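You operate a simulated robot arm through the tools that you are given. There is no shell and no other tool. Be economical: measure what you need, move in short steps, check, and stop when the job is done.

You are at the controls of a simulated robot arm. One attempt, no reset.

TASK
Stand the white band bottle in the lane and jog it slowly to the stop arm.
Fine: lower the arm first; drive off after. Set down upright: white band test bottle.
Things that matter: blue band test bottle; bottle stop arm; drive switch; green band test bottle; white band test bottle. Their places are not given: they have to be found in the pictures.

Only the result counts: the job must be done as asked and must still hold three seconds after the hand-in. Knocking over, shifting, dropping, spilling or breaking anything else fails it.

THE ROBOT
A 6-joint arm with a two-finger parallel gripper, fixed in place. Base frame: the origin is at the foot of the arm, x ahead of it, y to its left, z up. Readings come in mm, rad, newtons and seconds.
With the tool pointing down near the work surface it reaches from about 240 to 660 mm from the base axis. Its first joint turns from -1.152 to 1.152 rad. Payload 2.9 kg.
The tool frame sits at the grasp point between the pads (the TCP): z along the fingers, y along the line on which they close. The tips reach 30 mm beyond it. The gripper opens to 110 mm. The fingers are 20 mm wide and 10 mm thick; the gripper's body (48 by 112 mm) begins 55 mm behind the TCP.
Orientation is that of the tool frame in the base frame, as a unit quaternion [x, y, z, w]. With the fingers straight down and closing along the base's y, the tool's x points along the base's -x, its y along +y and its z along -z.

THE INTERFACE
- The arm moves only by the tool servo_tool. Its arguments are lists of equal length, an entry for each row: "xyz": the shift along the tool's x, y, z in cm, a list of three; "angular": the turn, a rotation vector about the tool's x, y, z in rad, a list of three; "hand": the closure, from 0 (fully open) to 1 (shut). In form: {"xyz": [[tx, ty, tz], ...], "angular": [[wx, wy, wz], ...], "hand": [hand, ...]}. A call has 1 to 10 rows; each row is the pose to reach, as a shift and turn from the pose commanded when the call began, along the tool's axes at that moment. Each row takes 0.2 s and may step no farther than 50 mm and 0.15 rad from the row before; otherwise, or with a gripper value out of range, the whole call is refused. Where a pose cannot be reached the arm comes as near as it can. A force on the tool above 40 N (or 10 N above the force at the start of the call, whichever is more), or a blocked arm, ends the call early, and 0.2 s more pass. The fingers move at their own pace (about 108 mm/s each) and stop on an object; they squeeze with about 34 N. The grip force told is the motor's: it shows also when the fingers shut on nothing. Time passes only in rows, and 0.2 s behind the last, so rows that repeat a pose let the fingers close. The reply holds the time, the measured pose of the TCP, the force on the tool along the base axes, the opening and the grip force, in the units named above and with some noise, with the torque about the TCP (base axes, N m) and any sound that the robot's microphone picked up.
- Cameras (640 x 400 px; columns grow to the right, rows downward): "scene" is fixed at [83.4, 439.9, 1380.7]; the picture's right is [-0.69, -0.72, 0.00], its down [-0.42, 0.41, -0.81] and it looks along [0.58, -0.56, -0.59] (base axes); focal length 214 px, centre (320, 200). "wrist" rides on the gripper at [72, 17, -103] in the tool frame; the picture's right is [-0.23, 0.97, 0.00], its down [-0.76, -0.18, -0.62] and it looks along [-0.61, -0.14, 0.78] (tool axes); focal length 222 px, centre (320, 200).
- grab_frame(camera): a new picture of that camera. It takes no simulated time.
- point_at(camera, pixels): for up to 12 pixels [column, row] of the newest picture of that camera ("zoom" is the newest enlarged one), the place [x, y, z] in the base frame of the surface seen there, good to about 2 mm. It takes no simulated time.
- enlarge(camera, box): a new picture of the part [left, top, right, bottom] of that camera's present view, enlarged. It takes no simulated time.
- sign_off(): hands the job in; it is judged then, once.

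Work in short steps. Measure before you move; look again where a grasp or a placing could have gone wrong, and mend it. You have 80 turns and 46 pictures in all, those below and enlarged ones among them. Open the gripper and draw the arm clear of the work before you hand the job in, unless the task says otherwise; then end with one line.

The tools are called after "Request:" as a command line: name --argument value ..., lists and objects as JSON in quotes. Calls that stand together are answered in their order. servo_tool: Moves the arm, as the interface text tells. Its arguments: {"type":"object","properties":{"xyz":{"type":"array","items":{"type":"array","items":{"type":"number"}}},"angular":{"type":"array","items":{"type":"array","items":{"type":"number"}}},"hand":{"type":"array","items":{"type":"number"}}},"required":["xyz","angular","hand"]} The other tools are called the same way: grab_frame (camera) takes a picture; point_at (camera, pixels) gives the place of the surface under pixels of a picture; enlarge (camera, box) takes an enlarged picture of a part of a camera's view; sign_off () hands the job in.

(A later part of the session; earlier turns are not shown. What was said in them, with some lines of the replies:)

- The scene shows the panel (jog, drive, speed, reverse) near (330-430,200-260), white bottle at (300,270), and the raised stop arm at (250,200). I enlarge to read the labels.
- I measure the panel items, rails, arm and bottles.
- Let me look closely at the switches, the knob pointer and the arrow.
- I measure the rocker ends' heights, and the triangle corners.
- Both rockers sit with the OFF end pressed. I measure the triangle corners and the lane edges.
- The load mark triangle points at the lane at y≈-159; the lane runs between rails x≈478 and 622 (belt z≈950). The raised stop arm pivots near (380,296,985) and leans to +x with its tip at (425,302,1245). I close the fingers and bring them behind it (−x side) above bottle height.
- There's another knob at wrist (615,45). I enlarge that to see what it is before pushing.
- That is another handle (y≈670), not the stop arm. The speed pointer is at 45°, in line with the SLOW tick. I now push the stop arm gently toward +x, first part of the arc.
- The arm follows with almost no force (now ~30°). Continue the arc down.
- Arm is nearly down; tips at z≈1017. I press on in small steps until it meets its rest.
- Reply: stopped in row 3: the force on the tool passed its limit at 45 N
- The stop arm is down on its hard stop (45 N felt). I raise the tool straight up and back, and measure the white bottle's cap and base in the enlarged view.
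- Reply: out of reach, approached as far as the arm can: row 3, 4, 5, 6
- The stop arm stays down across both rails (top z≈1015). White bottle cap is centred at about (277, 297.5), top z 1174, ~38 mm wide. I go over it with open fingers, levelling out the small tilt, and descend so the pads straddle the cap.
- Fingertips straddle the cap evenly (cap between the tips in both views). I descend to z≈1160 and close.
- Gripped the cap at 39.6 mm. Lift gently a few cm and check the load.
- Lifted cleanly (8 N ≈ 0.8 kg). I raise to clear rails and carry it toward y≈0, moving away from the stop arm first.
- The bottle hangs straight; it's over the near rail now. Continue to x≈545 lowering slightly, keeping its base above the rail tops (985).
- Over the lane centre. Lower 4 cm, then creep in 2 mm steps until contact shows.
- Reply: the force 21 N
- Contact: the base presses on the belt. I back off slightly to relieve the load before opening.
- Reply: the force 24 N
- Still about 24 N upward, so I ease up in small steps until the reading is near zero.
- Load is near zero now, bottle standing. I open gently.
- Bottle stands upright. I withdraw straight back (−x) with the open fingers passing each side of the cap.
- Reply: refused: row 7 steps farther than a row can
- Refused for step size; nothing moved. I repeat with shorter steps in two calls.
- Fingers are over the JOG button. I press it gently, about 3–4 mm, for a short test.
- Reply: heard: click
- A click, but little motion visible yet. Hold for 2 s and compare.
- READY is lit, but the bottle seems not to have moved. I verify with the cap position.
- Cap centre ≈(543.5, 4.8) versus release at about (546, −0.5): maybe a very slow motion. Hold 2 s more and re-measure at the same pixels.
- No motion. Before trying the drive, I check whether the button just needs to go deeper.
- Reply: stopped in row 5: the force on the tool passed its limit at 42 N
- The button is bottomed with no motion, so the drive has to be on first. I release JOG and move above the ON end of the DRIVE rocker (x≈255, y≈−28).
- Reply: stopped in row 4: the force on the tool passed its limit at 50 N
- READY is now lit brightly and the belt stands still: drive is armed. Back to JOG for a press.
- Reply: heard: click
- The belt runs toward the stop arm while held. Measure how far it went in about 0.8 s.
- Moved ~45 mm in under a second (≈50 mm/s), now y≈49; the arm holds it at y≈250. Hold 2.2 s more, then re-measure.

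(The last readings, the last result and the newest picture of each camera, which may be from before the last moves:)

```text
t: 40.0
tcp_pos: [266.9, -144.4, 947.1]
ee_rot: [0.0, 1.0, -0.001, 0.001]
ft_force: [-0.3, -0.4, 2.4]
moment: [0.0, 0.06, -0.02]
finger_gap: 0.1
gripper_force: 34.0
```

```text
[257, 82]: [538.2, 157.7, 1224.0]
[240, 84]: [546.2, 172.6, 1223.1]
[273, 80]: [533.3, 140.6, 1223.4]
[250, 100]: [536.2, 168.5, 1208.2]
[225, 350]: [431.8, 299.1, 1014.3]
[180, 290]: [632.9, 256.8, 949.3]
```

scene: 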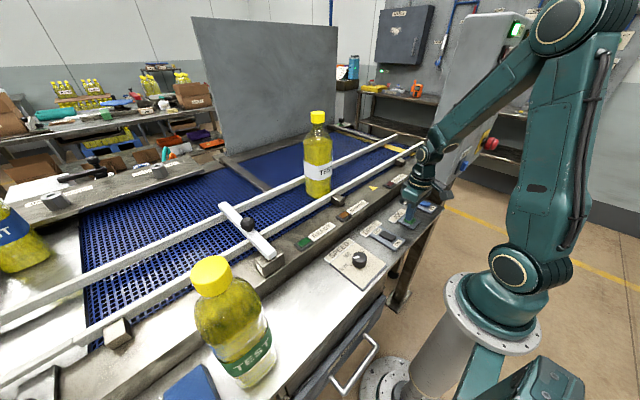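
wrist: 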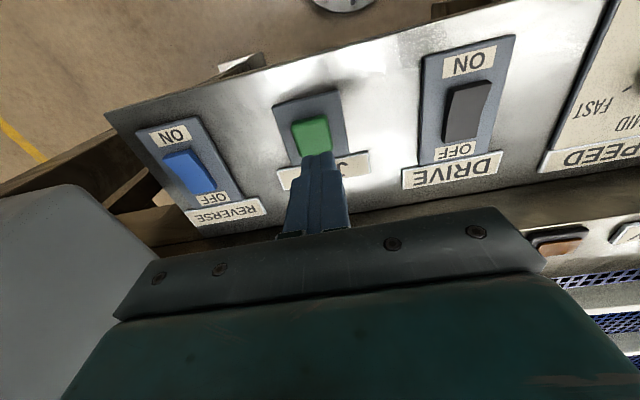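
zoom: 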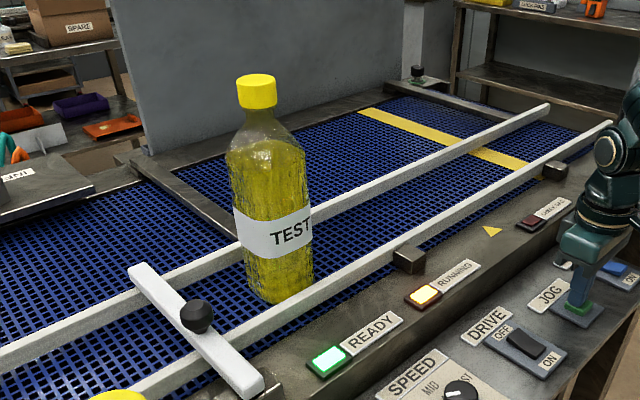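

Now y≈157 at 49 mm/s; about 90 mm to go. Hold 1.6 s, then look.

Request:
servo_tool --xyz '[[0, 0, 0], [0, 0, 0], [0, 0, 0], [0, 0, 0], [0, 0, 0], [0, 0, 0], [0, 0, 0]]' --angular '[[0, 0, 0], [0, 0, 0], [0, 0, 0], [0, 0, 0], [0, 0, 0], [0, 0, 0], [0, 0, 0]]' --hand '[1, 1, 1, 1, 1, 1, 1]'

Request:
enlarge --camera "scene" --box '[160, 90, 400, 260]'

Request:
point_at --camera "zoom" --pixels '[[225, 120], [250, 105], [240, 105], [265, 110], [210, 110], [290, 360], [240, 300]]'

```text
t: 41.6
tcp_pos: [267.6, -145.0, 947.1]
ee_rot: [0.0, 1.0, -0.001, 0.002]
ft_force: [0.1, 0.7, 0.1]
moment: [0.01, 0.01, -0.01]
finger_gap: 0.0
gripper_force: 33.6
```

```text
2.35 times, centred on (280, 175) of scene
```

zoom: 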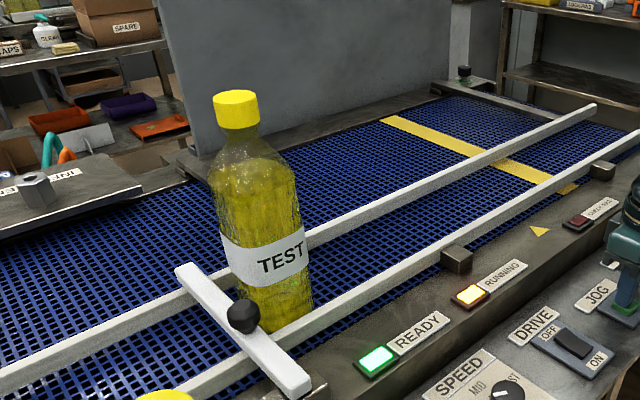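

```text
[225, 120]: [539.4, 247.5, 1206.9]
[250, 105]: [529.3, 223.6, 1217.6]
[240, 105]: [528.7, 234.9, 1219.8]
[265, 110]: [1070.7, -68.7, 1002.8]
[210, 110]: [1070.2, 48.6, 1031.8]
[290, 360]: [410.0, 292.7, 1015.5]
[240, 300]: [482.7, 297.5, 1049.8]
```

About 14 mm left (centre y≈235). Hold ~0.6 s more so it meets the arm, then release the button in the same call.

Request:
servo_tool --xyz '[[0, 0, 0], [0, 0, 0], [0, 0, 0], [0, 0, -1.5], [0, 0, -3.5]]' --angular '[[0, 0, 0], [0, 0, 0], [0, 0, 0], [0, 0, 0], [0, 0, 0]]' --hand '[1, 1, 1, 1, 1]'

Request:
enlarge --camera "scene" --box '[160, 100, 400, 260]'

Request:
point_at --camera "zoom" --pixels '[[228, 80], [210, 82], [240, 78], [225, 90], [217, 85], [290, 340]]'

```text
t: 42.8
tcp_pos: [267.0, -145.1, 982.9]
ee_rot: [0.0, 1.0, -0.001, 0.001]
ft_force: [0.7, 1.1, -0.2]
moment: [0.02, -0.02, 0.02]
finger_gap: 0.0
gripper_force: 34.0
```

```text
2.50 times, centred on (280, 180) of scene
```

zoom: 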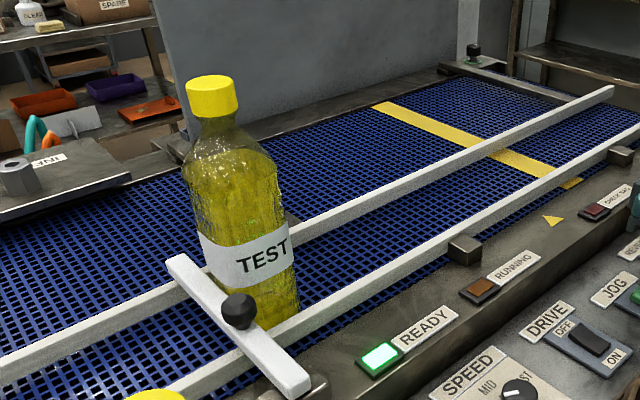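

```text
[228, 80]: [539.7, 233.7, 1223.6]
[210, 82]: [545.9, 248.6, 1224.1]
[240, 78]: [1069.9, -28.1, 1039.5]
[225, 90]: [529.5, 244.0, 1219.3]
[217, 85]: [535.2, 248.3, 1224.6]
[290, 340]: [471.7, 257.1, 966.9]
```

RUNNING is out; the bottle stopped at y≈248 although the belt ran farther, so it is against the arm, upright. Now switch DRIVE off at its OFF end (x≈290, y≈−27).

Request:
servo_tool --xyz '[[-0.5, 3.5, 0], [-1.5, 7.5, 0], [-2.2, 11.7, 0], [-2.2, 11.7, 1.5], [-2.2, 11.7, 3]]' --angular '[[0, 0, 0], [0, 0, 0], [0, 0, 0], [0, 0, 0], [0, 0, 0]]' --hand '[1, 1, 1, 1, 1]'

Request:
servo_tool --xyz '[[0, 0, 0.4], [0, 0, 0.7], [0, 0, 0.9], [0, 0, 1.1], [0, 0, 1.2]]' --angular '[[0, 0, 0], [0, 0, 0], [0, 0, 0], [0, 0, 0], [0, 0, 0]]' --hand '[1, 1, 1, 1, 1]'

Request:
servo_tool --xyz '[[0, 0, -3], [0, 0, -7], [0, 0, -11], [0, 0, -15], [0, 0, -19], [0, 0, -22]]' --angular '[[0, 0, 0], [0, 0, 0], [0, 0, 0], [0, 0, 0], [0, 0, 0], [0, 0, 0]]' --hand '[1, 1, 1, 0.5, 0, 0]'

Request:
grab_frame --camera "scene"

Request:
enlarge --camera "wrist" --box '[160, 0, 480, 200]'

```text
t: 44.0
tcp_pos: [288.7, -27.1, 951.8]
ee_rot: [0.0, 1.0, -0.001, 0.002]
ft_force: [0.3, 0.1, 0.9]
moment: [0.03, -0.02, 0.01]
finger_gap: 0.2
gripper_force: 33.8
```

```text
t: 44.8
tcp_pos: [288.9, -25.4, 945.7]
ee_rot: [0.0, 1.0, -0.001, 0.003]
ft_force: [-1.9, 0.1, 7.1]
moment: [0.01, 0.14, 0.0]
finger_gap: 0.1
gripper_force: 34.1
stopped in row 3: the force on the tool passed its limit at 48 N (the readings are from after the stop); the commanded pose is now the measured one
```

```text
t: 46.2
tcp_pos: [288.0, -26.6, 1165.5]
ee_rot: [0.0, 1.0, -0.002, 0.002]
ft_force: [0.4, -1.2, 0.6]
moment: [0.04, 0.02, 0.0]
finger_gap: 109.8
gripper_force: 0.0
```

```text
6 pictures are left
```

scene: 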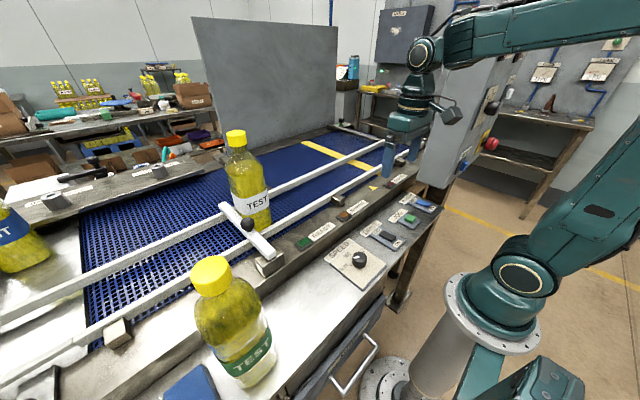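

```text
2.00 times, centred on (320, 100) of wrist
```

zoom: 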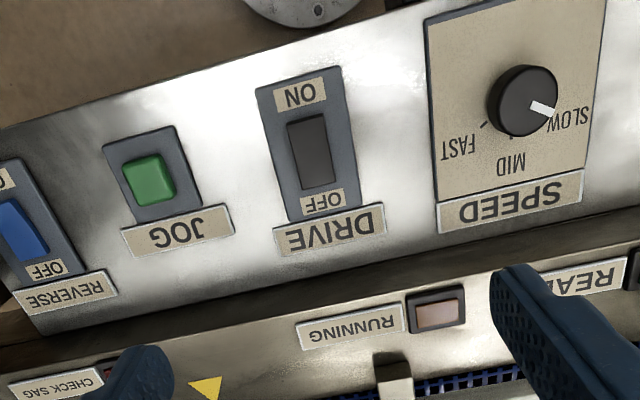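

READY has gone out, suggesting the drive is off. I verify the rocker tilt and the bottle at the arm once more.

Request:
point_at --camera "zoom" --pixels '[[307, 125], [312, 150], [318, 178]]'

Request:
enlarge --camera "scene" --box '[180, 110, 340, 290]'

```text
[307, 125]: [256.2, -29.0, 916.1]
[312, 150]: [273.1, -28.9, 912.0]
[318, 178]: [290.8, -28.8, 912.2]
```

```text
2.22 times, centred on (260, 200) of scene
```

zoom: 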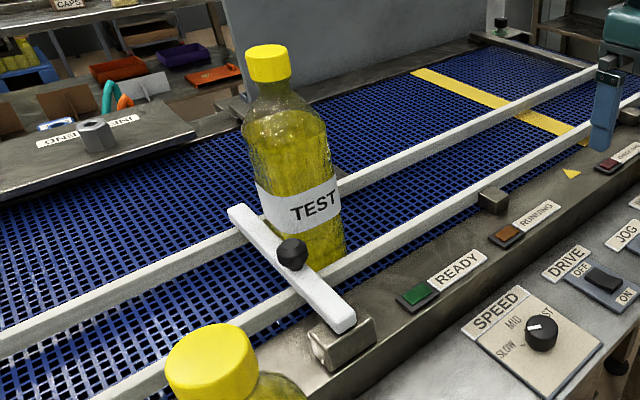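

The rocker is back on OFF, the lamps are out, the bottle stands upright against the lowered arm, and the gripper is open and clear. Handing in.

Request:
sign_off

```text
The job is handed in.
```

The stop arm was lowered first, then the white band bottle was set upright in the lane and jogged at SLOW to rest against the arm; the drive is off again, and I handed the job in.
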